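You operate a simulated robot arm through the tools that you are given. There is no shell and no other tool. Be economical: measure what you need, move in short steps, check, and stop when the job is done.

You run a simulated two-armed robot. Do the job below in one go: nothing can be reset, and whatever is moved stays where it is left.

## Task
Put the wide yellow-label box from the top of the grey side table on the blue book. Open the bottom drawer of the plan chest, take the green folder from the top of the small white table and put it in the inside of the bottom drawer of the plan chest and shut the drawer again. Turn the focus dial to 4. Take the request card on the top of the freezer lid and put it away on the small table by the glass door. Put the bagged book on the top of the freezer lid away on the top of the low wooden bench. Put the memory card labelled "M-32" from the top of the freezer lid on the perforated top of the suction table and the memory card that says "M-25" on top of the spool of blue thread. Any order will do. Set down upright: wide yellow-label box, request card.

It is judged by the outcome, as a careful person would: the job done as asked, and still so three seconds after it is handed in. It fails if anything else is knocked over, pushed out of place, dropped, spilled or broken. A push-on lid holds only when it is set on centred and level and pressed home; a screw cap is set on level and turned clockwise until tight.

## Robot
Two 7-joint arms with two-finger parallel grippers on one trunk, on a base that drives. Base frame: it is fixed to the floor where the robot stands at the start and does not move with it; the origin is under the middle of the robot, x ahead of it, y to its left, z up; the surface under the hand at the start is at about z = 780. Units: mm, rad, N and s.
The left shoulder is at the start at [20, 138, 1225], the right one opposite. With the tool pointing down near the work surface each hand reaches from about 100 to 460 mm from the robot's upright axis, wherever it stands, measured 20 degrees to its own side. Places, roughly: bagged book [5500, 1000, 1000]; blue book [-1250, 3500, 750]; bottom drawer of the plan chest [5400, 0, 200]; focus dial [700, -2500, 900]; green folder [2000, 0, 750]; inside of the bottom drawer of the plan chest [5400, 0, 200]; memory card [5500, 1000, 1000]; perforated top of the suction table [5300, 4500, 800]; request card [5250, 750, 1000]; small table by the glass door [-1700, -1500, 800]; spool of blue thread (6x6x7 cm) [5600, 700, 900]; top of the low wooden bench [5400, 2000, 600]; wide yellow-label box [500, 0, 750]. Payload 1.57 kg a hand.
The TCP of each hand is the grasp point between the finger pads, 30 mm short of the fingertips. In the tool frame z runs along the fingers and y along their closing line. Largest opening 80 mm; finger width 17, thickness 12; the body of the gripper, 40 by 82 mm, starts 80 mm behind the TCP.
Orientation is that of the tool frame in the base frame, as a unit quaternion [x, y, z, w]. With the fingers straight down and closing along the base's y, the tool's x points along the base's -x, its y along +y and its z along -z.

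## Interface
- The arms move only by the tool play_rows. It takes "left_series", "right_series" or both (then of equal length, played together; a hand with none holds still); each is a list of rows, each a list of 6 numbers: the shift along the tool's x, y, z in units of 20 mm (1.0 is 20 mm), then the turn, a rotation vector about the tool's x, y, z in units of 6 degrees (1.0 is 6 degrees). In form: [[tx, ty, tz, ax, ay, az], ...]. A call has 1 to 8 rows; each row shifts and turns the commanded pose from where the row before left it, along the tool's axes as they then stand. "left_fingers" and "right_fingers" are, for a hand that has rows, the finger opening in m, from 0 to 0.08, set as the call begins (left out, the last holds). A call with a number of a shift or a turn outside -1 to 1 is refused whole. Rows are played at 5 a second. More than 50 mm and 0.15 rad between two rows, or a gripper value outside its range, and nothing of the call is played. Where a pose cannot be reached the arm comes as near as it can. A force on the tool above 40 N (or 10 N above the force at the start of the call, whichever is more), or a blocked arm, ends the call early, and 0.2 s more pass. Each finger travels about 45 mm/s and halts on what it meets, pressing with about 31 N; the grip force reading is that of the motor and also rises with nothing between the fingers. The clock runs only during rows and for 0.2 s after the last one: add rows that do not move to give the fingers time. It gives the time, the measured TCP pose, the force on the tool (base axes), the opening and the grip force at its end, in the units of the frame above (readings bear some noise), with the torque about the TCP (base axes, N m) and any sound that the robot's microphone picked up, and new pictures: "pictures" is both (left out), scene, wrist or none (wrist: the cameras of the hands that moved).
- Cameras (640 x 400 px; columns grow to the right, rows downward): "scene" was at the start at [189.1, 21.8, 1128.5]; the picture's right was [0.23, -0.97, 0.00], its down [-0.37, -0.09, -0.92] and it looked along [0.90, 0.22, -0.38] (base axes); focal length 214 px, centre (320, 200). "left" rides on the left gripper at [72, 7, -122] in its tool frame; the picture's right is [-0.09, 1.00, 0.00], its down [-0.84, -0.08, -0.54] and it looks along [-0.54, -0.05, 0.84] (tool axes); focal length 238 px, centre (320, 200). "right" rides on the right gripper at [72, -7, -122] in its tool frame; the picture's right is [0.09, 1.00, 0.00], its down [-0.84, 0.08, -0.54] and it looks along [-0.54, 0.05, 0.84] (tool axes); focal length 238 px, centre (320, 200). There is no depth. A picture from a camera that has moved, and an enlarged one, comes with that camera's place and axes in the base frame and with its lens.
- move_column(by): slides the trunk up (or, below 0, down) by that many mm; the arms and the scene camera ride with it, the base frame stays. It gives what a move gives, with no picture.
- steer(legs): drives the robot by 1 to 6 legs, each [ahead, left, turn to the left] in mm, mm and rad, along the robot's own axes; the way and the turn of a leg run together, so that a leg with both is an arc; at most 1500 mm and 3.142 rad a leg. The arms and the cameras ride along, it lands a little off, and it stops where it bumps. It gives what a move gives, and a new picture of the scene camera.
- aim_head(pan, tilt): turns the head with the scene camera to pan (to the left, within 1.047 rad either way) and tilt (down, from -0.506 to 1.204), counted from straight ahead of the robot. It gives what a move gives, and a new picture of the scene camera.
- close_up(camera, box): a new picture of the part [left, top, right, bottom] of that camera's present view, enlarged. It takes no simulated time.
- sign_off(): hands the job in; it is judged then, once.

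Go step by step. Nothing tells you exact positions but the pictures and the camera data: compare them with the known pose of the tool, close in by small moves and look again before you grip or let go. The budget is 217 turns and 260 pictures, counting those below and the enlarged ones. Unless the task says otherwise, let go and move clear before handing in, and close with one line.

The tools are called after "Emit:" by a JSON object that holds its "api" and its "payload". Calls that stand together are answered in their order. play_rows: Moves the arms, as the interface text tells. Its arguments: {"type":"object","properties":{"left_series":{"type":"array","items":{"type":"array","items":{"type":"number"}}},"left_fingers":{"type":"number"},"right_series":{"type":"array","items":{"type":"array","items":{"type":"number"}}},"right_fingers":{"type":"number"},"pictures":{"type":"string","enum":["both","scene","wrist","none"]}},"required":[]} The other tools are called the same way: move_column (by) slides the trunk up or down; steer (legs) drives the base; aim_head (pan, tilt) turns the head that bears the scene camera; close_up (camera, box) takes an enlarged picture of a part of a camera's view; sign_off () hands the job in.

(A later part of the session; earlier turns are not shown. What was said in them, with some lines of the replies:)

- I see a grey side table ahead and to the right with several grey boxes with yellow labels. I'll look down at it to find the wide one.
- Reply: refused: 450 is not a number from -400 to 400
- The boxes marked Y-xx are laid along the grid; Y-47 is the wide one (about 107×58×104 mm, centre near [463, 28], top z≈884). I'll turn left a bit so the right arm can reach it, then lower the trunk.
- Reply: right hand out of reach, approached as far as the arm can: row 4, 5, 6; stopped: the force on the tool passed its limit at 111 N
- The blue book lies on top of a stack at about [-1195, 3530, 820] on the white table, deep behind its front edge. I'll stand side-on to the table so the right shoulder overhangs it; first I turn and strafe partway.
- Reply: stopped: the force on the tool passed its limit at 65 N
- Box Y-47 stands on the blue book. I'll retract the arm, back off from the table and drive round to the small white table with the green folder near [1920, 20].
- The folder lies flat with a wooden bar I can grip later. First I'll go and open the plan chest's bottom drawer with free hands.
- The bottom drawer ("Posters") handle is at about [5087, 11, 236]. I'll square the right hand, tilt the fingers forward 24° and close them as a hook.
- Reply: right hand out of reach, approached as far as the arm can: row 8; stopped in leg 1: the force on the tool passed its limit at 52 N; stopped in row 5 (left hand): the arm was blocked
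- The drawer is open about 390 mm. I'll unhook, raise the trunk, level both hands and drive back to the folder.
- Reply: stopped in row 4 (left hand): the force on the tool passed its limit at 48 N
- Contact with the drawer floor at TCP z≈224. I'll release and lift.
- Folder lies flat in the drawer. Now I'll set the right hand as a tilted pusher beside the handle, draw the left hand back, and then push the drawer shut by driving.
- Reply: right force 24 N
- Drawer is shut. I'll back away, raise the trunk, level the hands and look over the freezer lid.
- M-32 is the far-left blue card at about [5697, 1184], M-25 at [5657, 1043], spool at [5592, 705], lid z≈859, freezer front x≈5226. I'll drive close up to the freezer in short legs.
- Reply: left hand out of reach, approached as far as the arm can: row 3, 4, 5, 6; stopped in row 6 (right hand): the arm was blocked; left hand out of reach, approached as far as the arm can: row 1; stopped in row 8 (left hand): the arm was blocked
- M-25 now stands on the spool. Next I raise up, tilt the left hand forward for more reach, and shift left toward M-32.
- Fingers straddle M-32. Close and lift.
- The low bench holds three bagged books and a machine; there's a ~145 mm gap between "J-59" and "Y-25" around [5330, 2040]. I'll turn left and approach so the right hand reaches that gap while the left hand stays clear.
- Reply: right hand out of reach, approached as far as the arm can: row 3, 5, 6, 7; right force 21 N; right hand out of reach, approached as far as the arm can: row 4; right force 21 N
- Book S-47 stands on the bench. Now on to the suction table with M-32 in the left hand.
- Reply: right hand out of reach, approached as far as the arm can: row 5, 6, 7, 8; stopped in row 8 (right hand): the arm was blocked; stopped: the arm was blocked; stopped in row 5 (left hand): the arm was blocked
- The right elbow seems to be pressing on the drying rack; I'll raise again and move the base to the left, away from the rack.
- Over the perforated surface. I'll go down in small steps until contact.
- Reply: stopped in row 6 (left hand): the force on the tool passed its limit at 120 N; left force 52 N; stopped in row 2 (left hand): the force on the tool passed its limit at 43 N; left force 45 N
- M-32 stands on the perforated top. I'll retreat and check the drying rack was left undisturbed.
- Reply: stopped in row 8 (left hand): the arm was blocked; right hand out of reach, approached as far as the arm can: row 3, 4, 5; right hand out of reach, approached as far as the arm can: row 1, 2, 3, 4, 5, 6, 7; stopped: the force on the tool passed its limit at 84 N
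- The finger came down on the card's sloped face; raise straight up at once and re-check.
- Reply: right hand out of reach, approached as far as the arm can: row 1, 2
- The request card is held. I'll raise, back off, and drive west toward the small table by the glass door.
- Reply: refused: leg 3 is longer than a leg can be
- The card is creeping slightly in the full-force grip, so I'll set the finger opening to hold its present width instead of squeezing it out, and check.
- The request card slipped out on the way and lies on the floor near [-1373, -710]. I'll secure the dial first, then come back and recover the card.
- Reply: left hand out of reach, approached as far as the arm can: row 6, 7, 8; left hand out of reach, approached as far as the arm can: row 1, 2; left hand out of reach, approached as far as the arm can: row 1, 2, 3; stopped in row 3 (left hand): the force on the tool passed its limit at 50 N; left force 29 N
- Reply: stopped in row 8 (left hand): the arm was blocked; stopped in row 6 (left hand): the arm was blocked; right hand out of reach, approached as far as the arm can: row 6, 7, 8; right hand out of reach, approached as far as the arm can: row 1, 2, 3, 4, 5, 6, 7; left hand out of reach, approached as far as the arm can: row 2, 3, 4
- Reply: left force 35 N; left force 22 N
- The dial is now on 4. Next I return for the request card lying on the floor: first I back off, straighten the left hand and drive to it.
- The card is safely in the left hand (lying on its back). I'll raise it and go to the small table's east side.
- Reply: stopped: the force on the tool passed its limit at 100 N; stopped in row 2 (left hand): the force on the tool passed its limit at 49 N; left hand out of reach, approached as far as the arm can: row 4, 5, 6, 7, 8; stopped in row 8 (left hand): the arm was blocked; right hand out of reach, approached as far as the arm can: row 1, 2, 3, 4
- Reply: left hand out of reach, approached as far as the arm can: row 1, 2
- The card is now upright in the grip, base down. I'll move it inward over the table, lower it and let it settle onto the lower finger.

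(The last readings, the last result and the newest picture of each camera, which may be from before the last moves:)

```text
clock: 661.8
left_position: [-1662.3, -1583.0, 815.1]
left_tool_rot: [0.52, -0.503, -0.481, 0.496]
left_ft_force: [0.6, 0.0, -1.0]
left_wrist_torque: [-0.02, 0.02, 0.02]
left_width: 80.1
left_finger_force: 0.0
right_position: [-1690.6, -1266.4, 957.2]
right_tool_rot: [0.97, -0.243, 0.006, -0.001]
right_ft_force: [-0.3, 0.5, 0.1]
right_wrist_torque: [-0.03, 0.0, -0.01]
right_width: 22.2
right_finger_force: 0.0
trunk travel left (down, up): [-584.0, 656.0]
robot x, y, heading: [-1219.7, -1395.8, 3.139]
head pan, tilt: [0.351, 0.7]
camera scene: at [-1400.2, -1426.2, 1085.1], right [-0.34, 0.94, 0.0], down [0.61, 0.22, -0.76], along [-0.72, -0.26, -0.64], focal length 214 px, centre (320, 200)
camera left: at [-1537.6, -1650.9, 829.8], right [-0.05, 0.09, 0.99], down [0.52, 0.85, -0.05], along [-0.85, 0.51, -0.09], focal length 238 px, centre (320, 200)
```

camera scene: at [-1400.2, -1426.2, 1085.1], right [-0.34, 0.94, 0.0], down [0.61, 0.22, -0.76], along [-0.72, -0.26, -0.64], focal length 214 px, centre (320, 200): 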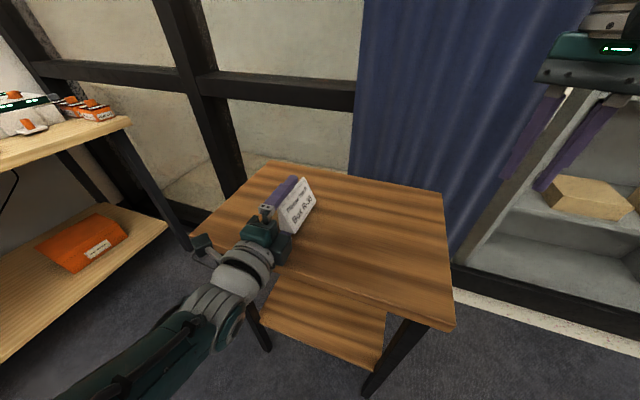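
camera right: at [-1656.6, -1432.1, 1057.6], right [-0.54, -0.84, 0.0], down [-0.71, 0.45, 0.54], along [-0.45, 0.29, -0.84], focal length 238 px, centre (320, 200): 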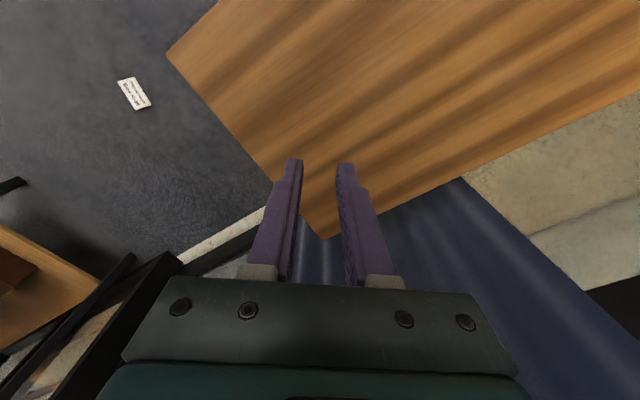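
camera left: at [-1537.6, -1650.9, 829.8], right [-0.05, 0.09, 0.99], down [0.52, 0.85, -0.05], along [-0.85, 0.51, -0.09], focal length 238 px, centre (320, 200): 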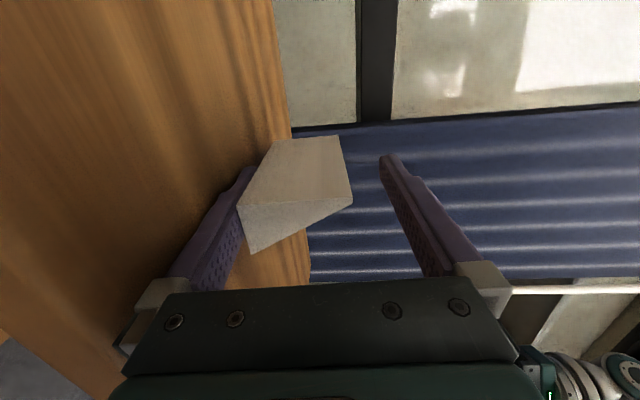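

Emit:
{"api": "play_rows", "payload": {"left_series": [[0, -0.1, 0, 0, 0, 0], [0, -0.02, -0.4, 0, 0, 0], [0, -0.02, -0.4, 0, 0, 0], [0, -0.02, -0.4, 0, 0, 0]], "pictures": "wrist"}}

```text
clock: 662.8
left_position: [-1637.7, -1582.2, 814.1]
left_tool_rot: [0.521, -0.504, -0.48, 0.495]
left_ft_force: [0.3, -0.3, 0.8]
left_wrist_torque: [-0.06, -0.04, 0.01]
left_width: 79.3
left_finger_force: 0.0
right_position: [-1690.0, -1264.8, 955.6]
right_tool_rot: [0.97, -0.244, 0.006, -0.002]
right_ft_force: [0.6, -0.3, -1.1]
right_wrist_torque: [-0.01, -0.01, 0.04]
right_width: 22.0
right_finger_force: 0.1
trunk travel left (down, up): [-584.0, 656.0]
robot x, y, heading: [-1223.2, -1397.6, 3.144]
head pan, tilt: [0.351, 0.7]
camera left: at [-1512.9, -1650.1, 827.9], right [-0.05, 0.09, 0.99], down [0.52, 0.85, -0.05], along [-0.85, 0.51, -0.09], focal length 238 px, centre (320, 200)
```

left: 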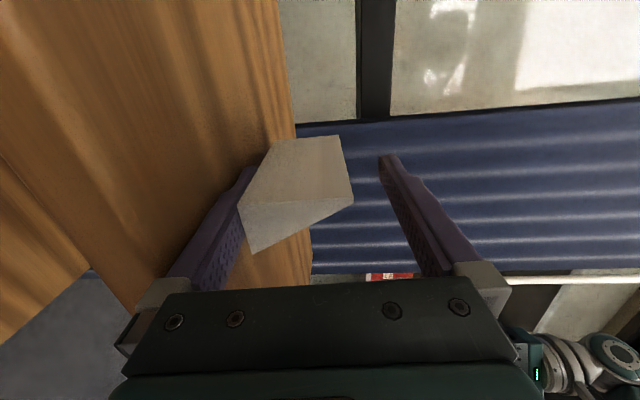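

The card stands on the lower finger but is dragged along with it. I'll re-grip, bring the finger just outside the table edge so the card's far half rests on the table top, then back the finger out from under it.

Emit:
{"api": "play_rows", "payload": {"left_series": [[0, 0, 0, 0, 0, 0], [0, 0, 0, 0, 0, 0], [0, 0, 0, 0, 0, 0]], "left_fingers": 0.0, "pictures": "none"}}

Emit:
{"api": "move_column", "payload": {"by": 20}}

Emit:
{"api": "steer", "payload": {"legs": [[-97, 0, 0]]}}

Emit:
{"api": "play_rows", "payload": {"left_series": [[0, 0, 0, -0.45, 0, 0], [0, 0, 0, 0, 0, 0]], "pictures": "wrist"}}

```text
clock: 663.6
left_position: [-1638.1, -1580.9, 814.1]
left_tool_rot: [0.521, -0.503, -0.48, 0.495]
left_ft_force: [-0.9, -0.1, 0.1]
left_wrist_torque: [-0.01, -0.01, -0.02]
left_width: 55.1
left_finger_force: 27.0
right_position: [-1690.9, -1266.6, 956.8]
right_tool_rot: [0.97, -0.244, 0.005, -0.002]
right_ft_force: [-0.5, 0.8, -0.2]
right_wrist_torque: [-0.01, -0.03, -0.01]
right_width: 22.2
right_finger_force: 0.0
trunk travel left (down, up): [-584.0, 656.0]
robot x, y, heading: [-1218.8, -1397.7, 3.14]
head pan, tilt: [0.351, 0.7]
```

```text
clock: 664.3
left_position: [-1635.7, -1581.3, 834.2]
left_tool_rot: [0.521, -0.503, -0.481, 0.494]
left_ft_force: [-0.4, -0.5, 0.0]
left_wrist_torque: [-0.01, -0.02, 0.02]
left_width: 55.1
left_finger_force: 30.8
right_position: [-1690.1, -1266.1, 976.9]
right_tool_rot: [0.97, -0.243, 0.006, -0.002]
right_ft_force: [0.5, 1.0, 0.1]
right_wrist_torque: [0.03, -0.02, 0.02]
right_width: 22.0
right_finger_force: 0.1
trunk travel left (down, up): [-604.0, 636.0]
robot x, y, heading: [-1217.5, -1393.7, 3.142]
head pan, tilt: [0.351, 0.7]
```

```text
clock: 665.4
left_position: [-1543.2, -1581.1, 834.4]
left_tool_rot: [0.521, -0.503, -0.48, 0.495]
left_ft_force: [0.1, 0.2, -0.5]
left_wrist_torque: [0.02, 0.01, 0.02]
left_width: 55.0
left_finger_force: 30.8
right_position: [-1597.5, -1265.7, 976.5]
right_tool_rot: [0.97, -0.244, 0.005, -0.002]
right_ft_force: [0.3, -0.7, 1.1]
right_wrist_torque: [0.01, 0.02, 0.04]
right_width: 21.9
right_finger_force: 0.1
trunk travel left (down, up): [-604.0, 636.0]
robot x, y, heading: [-1126.2, -1398.2, 3.139]
head pan, tilt: [0.351, 0.7]
camera scene: at [-1305.8, -1426.1, 1105.0], right [-0.34, 0.94, 0.0], down [0.61, 0.22, -0.76], along [-0.72, -0.26, -0.64], focal length 214 px, centre (320, 200)
```

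scene: 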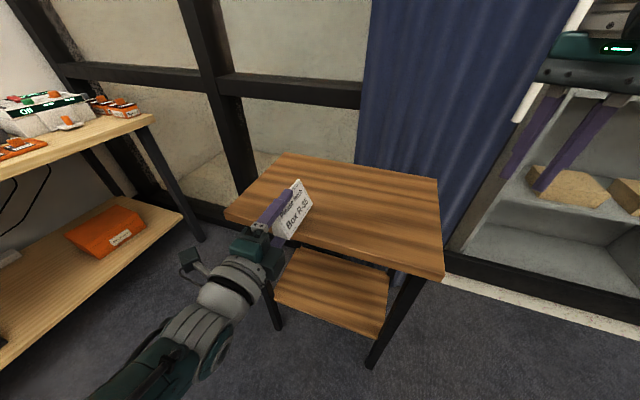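

```text
clock: 666.0
left_position: [-1542.6, -1581.4, 835.0]
left_tool_rot: [0.509, -0.492, -0.492, 0.507]
left_ft_force: [-0.3, 0.0, -0.1]
left_wrist_torque: [-0.02, 0.04, 0.02]
left_width: 55.1
left_finger_force: 31.2
right_position: [-1596.5, -1266.2, 976.1]
right_tool_rot: [0.97, -0.244, 0.006, -0.002]
right_ft_force: [-0.3, -0.5, -0.8]
right_wrist_torque: [0.03, -0.02, -0.04]
right_width: 22.0
right_finger_force: 0.0
trunk travel left (down, up): [-604.0, 636.0]
robot x, y, heading: [-1128.0, -1394.9, 3.135]
head pan, tilt: [0.351, 0.7]
camera left: at [-1418.8, -1649.8, 842.3], right [0.0, 0.09, 1.0], down [0.52, 0.85, -0.07], along [-0.86, 0.51, -0.05], focal length 238 px, centre (320, 200)
```

left: 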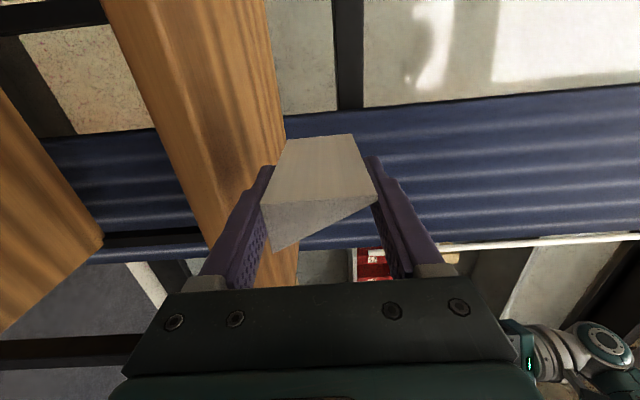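

Emit:
{"api": "play_rows", "payload": {"left_series": [[0, 0, -0.55, 0, 0, 0], [0, 0, 0, 0, 0, 0]], "pictures": "none"}}

Emit:
{"api": "move_column", "payload": {"by": -43}}

Emit:
{"api": "play_rows", "payload": {"left_series": [[0, -0.05, 0, 0, 0, 0], [0, -0.05, 0, 0, 0, 0], [0, -0.05, 0, 0, 0, 0], [0, -0.05, 0, 0, 0, 0], [0, -0.05, 0, 0, 0, 0], [0, -0.05, 0, 0, 0, 0]], "pictures": "wrist"}}

```text
clock: 666.6
left_position: [-1534.0, -1580.2, 835.3]
left_tool_rot: [0.509, -0.492, -0.492, 0.507]
left_ft_force: [-0.3, 0.3, 0.8]
left_wrist_torque: [0.05, -0.03, 0.01]
left_width: 55.2
left_finger_force: 31.7
right_position: [-1597.4, -1266.5, 976.6]
right_tool_rot: [0.97, -0.244, 0.005, -0.001]
right_ft_force: [-0.3, -0.2, 0.6]
right_wrist_torque: [-0.03, 0.01, -0.02]
right_width: 22.0
right_finger_force: 0.1
trunk travel left (down, up): [-604.0, 636.0]
robot x, y, heading: [-1122.4, -1395.7, 3.134]
head pan, tilt: [0.351, 0.7]
```

```text
clock: 667.5
left_position: [-1532.6, -1580.2, 791.1]
left_tool_rot: [0.509, -0.492, -0.492, 0.507]
left_ft_force: [0.7, -0.1, -0.2]
left_wrist_torque: [0.03, -0.04, 0.01]
left_width: 55.1
left_finger_force: 30.5
right_position: [-1597.0, -1266.2, 934.6]
right_tool_rot: [0.97, -0.244, 0.004, -0.002]
right_ft_force: [0.0, 0.3, -0.1]
right_wrist_torque: [0.03, 0.0, 0.03]
right_width: 21.9
right_finger_force: 0.0
trunk travel left (down, up): [-561.0, 679.0]
robot x, y, heading: [-1123.3, -1398.6, 3.135]
head pan, tilt: [0.351, 0.7]
```

```text
clock: 668.9
left_position: [-1532.8, -1581.8, 787.7]
left_tool_rot: [0.508, -0.491, -0.493, 0.508]
left_ft_force: [2.5, 0.9, 10.0]
left_wrist_torque: [-0.04, 0.41, -0.04]
left_width: 55.2
left_finger_force: 31.2
right_position: [-1597.6, -1264.2, 934.2]
right_tool_rot: [0.97, -0.245, 0.004, -0.001]
right_ft_force: [0.3, -0.1, 0.0]
right_wrist_torque: [-0.01, 0.01, 0.0]
right_width: 22.0
right_finger_force: 0.1
trunk travel left (down, up): [-561.0, 679.0]
robot x, y, heading: [-1124.6, -1398.5, 3.138]
head pan, tilt: [0.351, 0.7]
camera left: at [-1408.9, -1649.7, 795.0], right [0.0, 0.09, 1.0], down [0.52, 0.85, -0.08], along [-0.86, 0.51, -0.05], focal length 238 px, centre (320, 200)
```

left: 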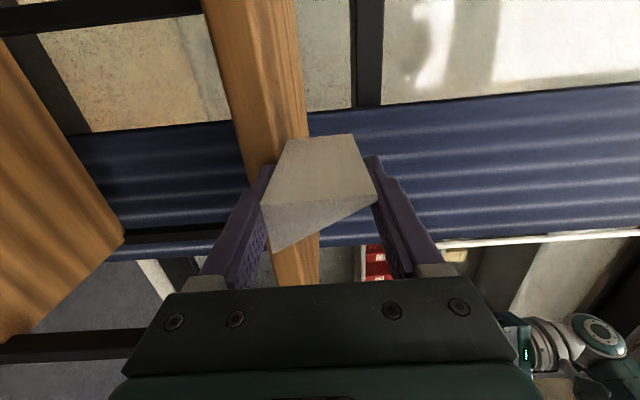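

Emit:
{"api": "play_rows", "payload": {"left_series": [[0, 0, 0, 0, 0, 0], [0, 0, 0, 0, 0, 0], [0, 0, -0.35, 0, 0, 0], [0, 0, -0.35, 0, 0, 0], [0, 0, -0.35, 0, 0, 0], [0, 0, -0.35, 0, 0, 0]], "left_fingers": 0.06, "pictures": "wrist"}}

```text
clock: 670.3
left_position: [-1505.9, -1580.2, 786.6]
left_tool_rot: [0.509, -0.492, -0.492, 0.507]
left_ft_force: [-0.4, 0.7, 0.4]
left_wrist_torque: [0.0, 0.01, -0.01]
left_width: 60.1
left_finger_force: 0.0
right_position: [-1596.7, -1265.1, 933.3]
right_tool_rot: [0.969, -0.245, 0.005, -0.001]
right_ft_force: [-0.3, -0.3, 0.5]
right_wrist_torque: [0.03, 0.01, -0.03]
right_width: 22.1
right_finger_force: 0.1
trunk travel left (down, up): [-561.0, 679.0]
robot x, y, heading: [-1125.2, -1395.2, 3.137]
head pan, tilt: [0.351, 0.7]
camera left: at [-1380.2, -1648.7, 794.2], right [0.0, 0.09, 1.0], down [0.52, 0.85, -0.07], along [-0.86, 0.51, -0.05], focal length 238 px, centre (320, 200)
```

left: 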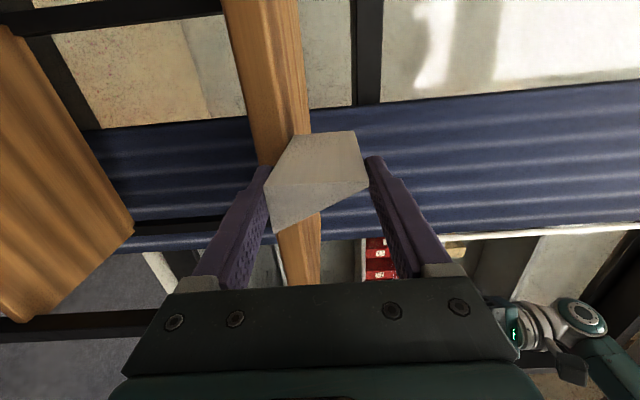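

Emit:
{"api": "play_rows", "payload": {"left_series": [[0, 0, -0.35, 0, 0, 0], [0, 0, -0.35, 0, 0, 0], [0, 0, 0, 0, 0, 0]], "pictures": "none"}}

Emit:
{"api": "play_rows", "payload": {"left_series": [[0, 0, 0, 0, 0, 0], [0, 0, 0, 0, 0, 0], [0, 0.1, 0, 0, 0, 0]], "left_fingers": 0.0, "pictures": "wrist"}}

```text
clock: 671.1
left_position: [-1490.3, -1579.5, 786.0]
left_tool_rot: [0.509, -0.492, -0.491, 0.507]
left_ft_force: [-0.5, -0.6, 0.3]
left_wrist_torque: [0.0, -0.03, 0.0]
left_width: 60.1
left_finger_force: 0.0
right_position: [-1595.0, -1266.0, 933.5]
right_tool_rot: [0.97, -0.245, 0.005, -0.002]
right_ft_force: [0.1, 0.3, 0.6]
right_wrist_torque: [-0.02, -0.01, -0.02]
right_width: 22.0
right_finger_force: 0.0
trunk travel left (down, up): [-561.0, 679.0]
robot x, y, heading: [-1123.5, -1395.9, 3.133]
head pan, tilt: [0.351, 0.7]
```

```text
clock: 671.9
left_position: [-1490.9, -1580.3, 788.7]
left_tool_rot: [0.508, -0.492, -0.492, 0.507]
left_ft_force: [0.5, 0.5, -0.2]
left_wrist_torque: [0.01, -0.04, -0.01]
left_width: 54.8
left_finger_force: 30.9
right_position: [-1596.9, -1265.0, 934.1]
right_tool_rot: [0.97, -0.244, 0.005, -0.002]
right_ft_force: [-0.6, -0.6, -0.3]
right_wrist_torque: [-0.03, 0.02, 0.0]
right_width: 22.0
right_finger_force: 0.0
trunk travel left (down, up): [-561.0, 679.0]
robot x, y, heading: [-1126.7, -1397.1, 3.138]
head pan, tilt: [0.351, 0.7]
camera left: at [-1366.1, -1648.4, 796.3], right [0.0, 0.09, 1.0], down [0.52, 0.85, -0.08], along [-0.86, 0.51, -0.05], focal length 238 px, centre (320, 200)
```

left: 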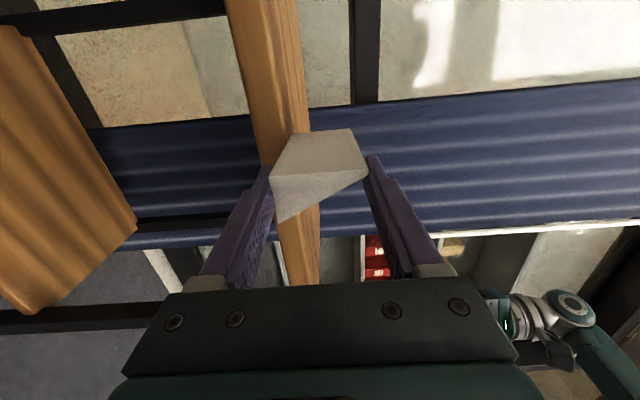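

Emit:
{"api": "play_rows", "payload": {"left_series": [[0, 0.15, 0.5, 0, 0, 0], [0, 0, 0.6, 0, 0, 0], [0, 0, 0.6, 0, 0, 0], [0, 0, 0.6, 0, 0, 0], [0, -0.1, 0, 0, 0, 0], [0, -0.1, 0, 0, 0, 0], [0, -0.06, 0, 0, 0, 0]], "pictures": "none"}}

```text
clock: 673.5
left_position: [-1538.0, -1581.1, 788.4]
left_tool_rot: [0.507, -0.491, -0.493, 0.508]
left_ft_force: [4.1, 0.3, 10.4]
left_wrist_torque: [-0.05, 0.3, -0.03]
left_width: 54.4
left_finger_force: 30.8
right_position: [-1596.1, -1265.8, 933.9]
right_tool_rot: [0.97, -0.244, 0.006, -0.001]
right_ft_force: [-0.2, 0.0, -0.3]
right_wrist_torque: [0.0, -0.02, 0.0]
right_width: 22.4
right_finger_force: 0.1
trunk travel left (down, up): [-561.0, 679.0]
robot x, y, heading: [-1124.7, -1398.2, 3.141]
head pan, tilt: [0.351, 0.7]
```

Emit:
{"api": "play_rows", "payload": {"left_series": [[0, 0, 0, 0, 0, 0], [0, 0, 0, 0, 0, 0], [0, 0, -0.4, 0, 0, 0], [0, 0, -0.5, 0, 0, 0], [0, 0, -0.5, 0, 0, 0], [0, 0, -0.5, 0, 0, 0], [0, 0, -0.5, 0, 0, 0]], "left_fingers": 0.066, "pictures": "both"}}

```text
clock: 675.1
left_position: [-1488.5, -1578.2, 785.9]
left_tool_rot: [0.509, -0.492, -0.493, 0.507]
left_ft_force: [0.1, -0.1, 0.1]
left_wrist_torque: [-0.01, -0.02, 0.0]
left_width: 66.1
left_finger_force: 0.0
right_position: [-1596.7, -1265.4, 933.5]
right_tool_rot: [0.97, -0.244, 0.006, -0.002]
right_ft_force: [0.3, -0.4, -0.5]
right_wrist_torque: [0.03, 0.01, 0.01]
right_width: 22.2
right_finger_force: 0.0
trunk travel left (down, up): [-561.0, 679.0]
robot x, y, heading: [-1128.3, -1398.2, 3.138]
head pan, tilt: [0.351, 0.7]
camera scene: at [-1305.9, -1426.0, 1062.1], right [-0.34, 0.94, 0.0], down [0.61, 0.22, -0.76], along [-0.72, -0.26, -0.64], focal length 214 px, centre (320, 200)
camera left: at [-1363.8, -1647.9, 792.7], right [0.0, 0.09, 1.0], down [0.52, 0.85, -0.07], along [-0.86, 0.51, -0.05], focal length 238 px, centre (320, 200)
```

scene: 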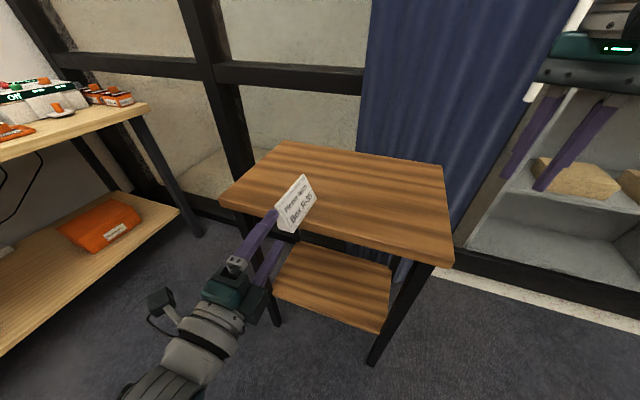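
left: 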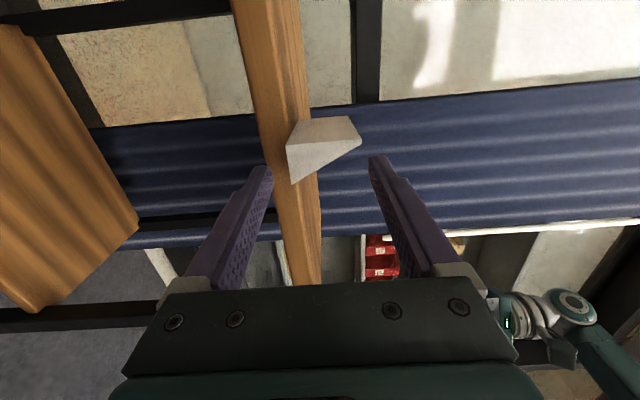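

Emit:
{"api": "play_rows", "payload": {"left_series": [[0, -0.15, 0, 0, 0, 0], [-0.15, 0, 0, 0, 0, 0], [0, 0, 0, 0, 0, 0], [0, 0, 0, 0, 0, 0], [0, 0, 0, 0, 0, 0]], "left_fingers": 0.0, "pictures": "none"}}

Emit:
{"api": "play_rows", "payload": {"left_series": [[0, 0, 0.5, 0, 0, 0], [0, 0, 0.5, 0, 0, 0], [0, 0, 0.5, 0, 0, 0], [0, 0, 0.5, 0, 0, 0], [0, 0, 0.5, 0, 0, 0], [0, 0, 0.5, 0, 0, 0]], "pictures": "wrist"}}

```text
clock: 676.3
left_position: [-1488.9, -1576.1, 782.6]
left_tool_rot: [0.509, -0.492, -0.492, 0.507]
left_ft_force: [-0.2, 0.5, -0.1]
left_wrist_torque: [0.0, 0.02, -0.01]
left_width: 0.0
left_finger_force: 21.5
right_position: [-1596.7, -1265.8, 934.4]
right_tool_rot: [0.97, -0.243, 0.004, -0.002]
right_ft_force: [0.2, 0.2, 0.1]
right_wrist_torque: [-0.02, 0.0, 0.03]
right_width: 21.8
right_finger_force: 0.1
trunk travel left (down, up): [-561.0, 679.0]
robot x, y, heading: [-1125.2, -1397.8, 3.138]
head pan, tilt: [0.351, 0.7]
```

```text
clock: 677.7
left_position: [-1550.2, -1577.4, 782.0]
left_tool_rot: [0.509, -0.492, -0.492, 0.507]
left_ft_force: [0.4, 0.9, -0.3]
left_wrist_torque: [0.0, -0.01, -0.03]
left_width: 0.1
left_finger_force: 21.2
right_position: [-1596.9, -1265.9, 934.4]
right_tool_rot: [0.97, -0.244, 0.005, -0.001]
right_ft_force: [0.0, -0.4, 0.1]
right_wrist_torque: [0.02, 0.03, 0.01]
right_width: 22.4
right_finger_force: 0.0
trunk travel left (down, up): [-561.0, 679.0]
robot x, y, heading: [-1129.3, -1394.3, 3.141]
head pan, tilt: [0.351, 0.7]
camera left: at [-1424.7, -1646.4, 789.6], right [0.0, 0.09, 1.0], down [0.52, 0.85, -0.07], along [-0.86, 0.51, -0.05], focal length 238 px, centre (320, 200)
```

left: 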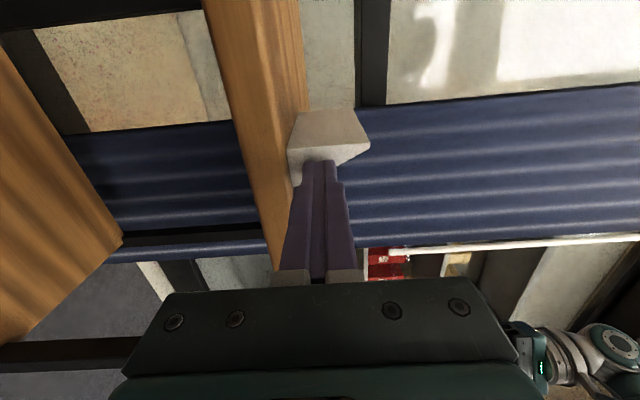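

Emit:
{"api": "play_rows", "payload": {"left_series": [[0, 0, 0.5, 0, 0, 0], [0, 0, 0.5, 0, 0, 0], [0, 0, 0.5, 0, 0, 0], [0, 0, 0.4, 0, 0, 0], [0, 0, 0, 0, 0, 0], [0, 0, -0.5, 0, 0, 0], [0, 0, -1, 0, 0, 0], [0, 0, -1, 0, 0, 0]], "pictures": "scene"}}

```text
clock: 679.5
left_position: [-1536.9, -1577.7, 782.8]
left_tool_rot: [0.508, -0.493, -0.491, 0.507]
left_ft_force: [-0.1, 0.1, -0.4]
left_wrist_torque: [0.05, -0.02, -0.04]
left_width: 0.0
left_finger_force: 21.3
right_position: [-1597.1, -1265.4, 932.9]
right_tool_rot: [0.969, -0.246, 0.006, -0.001]
right_ft_force: [-0.2, 0.5, 0.9]
right_wrist_torque: [0.0, -0.01, -0.02]
right_width: 21.8
right_finger_force: 0.0
trunk travel left (down, up): [-561.0, 679.0]
robot x, y, heading: [-1125.2, -1397.7, 3.138]
head pan, tilt: [0.351, 0.7]
camera scene: at [-1305.8, -1426.0, 1062.1], right [-0.34, 0.94, 0.0], down [0.61, 0.22, -0.76], along [-0.72, -0.26, -0.64], focal length 214 px, centre (320, 200)
```

scene: 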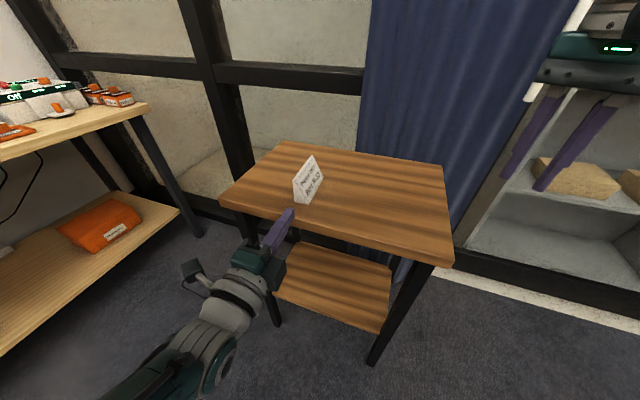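

Emit:
{"api": "steer", "payload": {"legs": [[-250, 0, 0]]}}

Emit:
{"api": "close_up", "payload": {"camera": "scene", "box": [260, 100, 420, 220]}}

```text
clock: 681.3
left_position: [-1286.7, -1577.7, 782.8]
left_tool_rot: [0.508, -0.492, -0.492, 0.507]
left_ft_force: [0.4, -0.3, -0.6]
left_wrist_torque: [0.03, -0.05, -0.01]
left_width: 0.0
left_finger_force: 21.4
right_position: [-1346.3, -1266.6, 932.9]
right_tool_rot: [0.97, -0.245, 0.005, -0.002]
right_ft_force: [0.5, 0.4, -0.5]
right_wrist_torque: [-0.04, 0.02, 0.01]
right_width: 21.6
right_finger_force: 0.2
trunk travel left (down, up): [-561.0, 679.0]
robot x, y, heading: [-874.9, -1397.7, 3.136]
head pan, tilt: [0.351, 0.7]
camera scene: at [-1056.3, -1426.7, 1062.1], right [-0.34, 0.94, 0.0], down [0.61, 0.22, -0.76], along [-0.72, -0.26, -0.64], focal length 214 px, centre (320, 200)
```

scene: 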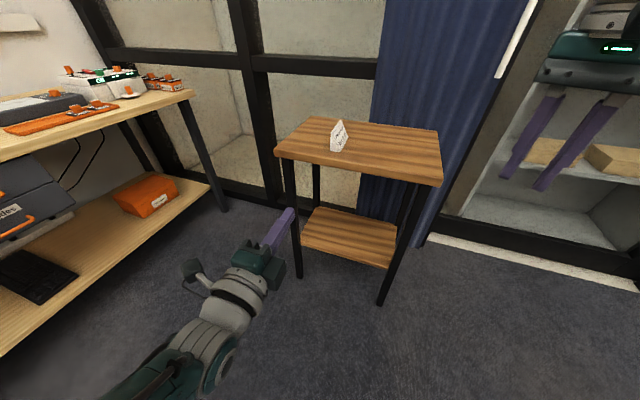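

```text
3.33 times, centred on (340, 160) of scene
camera zoom: at [-1056.3, -1426.7, 1062.1], right [-0.34, 0.94, 0.0], down [0.61, 0.22, -0.76], along [-0.72, -0.26, -0.64], focal length 715 px, centre (253, 333)
```

zoom: 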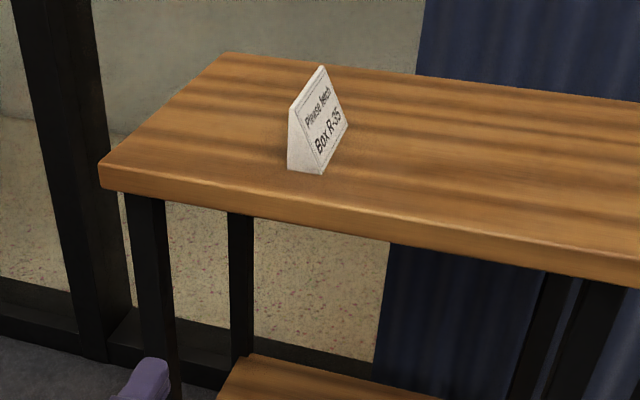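

The request card stands upright on the small table, both hands are clear, and the other items are where the task asked, so I'm handing in.

Emit:
{"api": "sign_off", "payload": {}}

```text
The job is handed in.
```

All seven tasks were done and handed in, but I dropped the request card on the floor on the way to the small table; I picked it up and stood it upright there, and the rules count a drop against the job.
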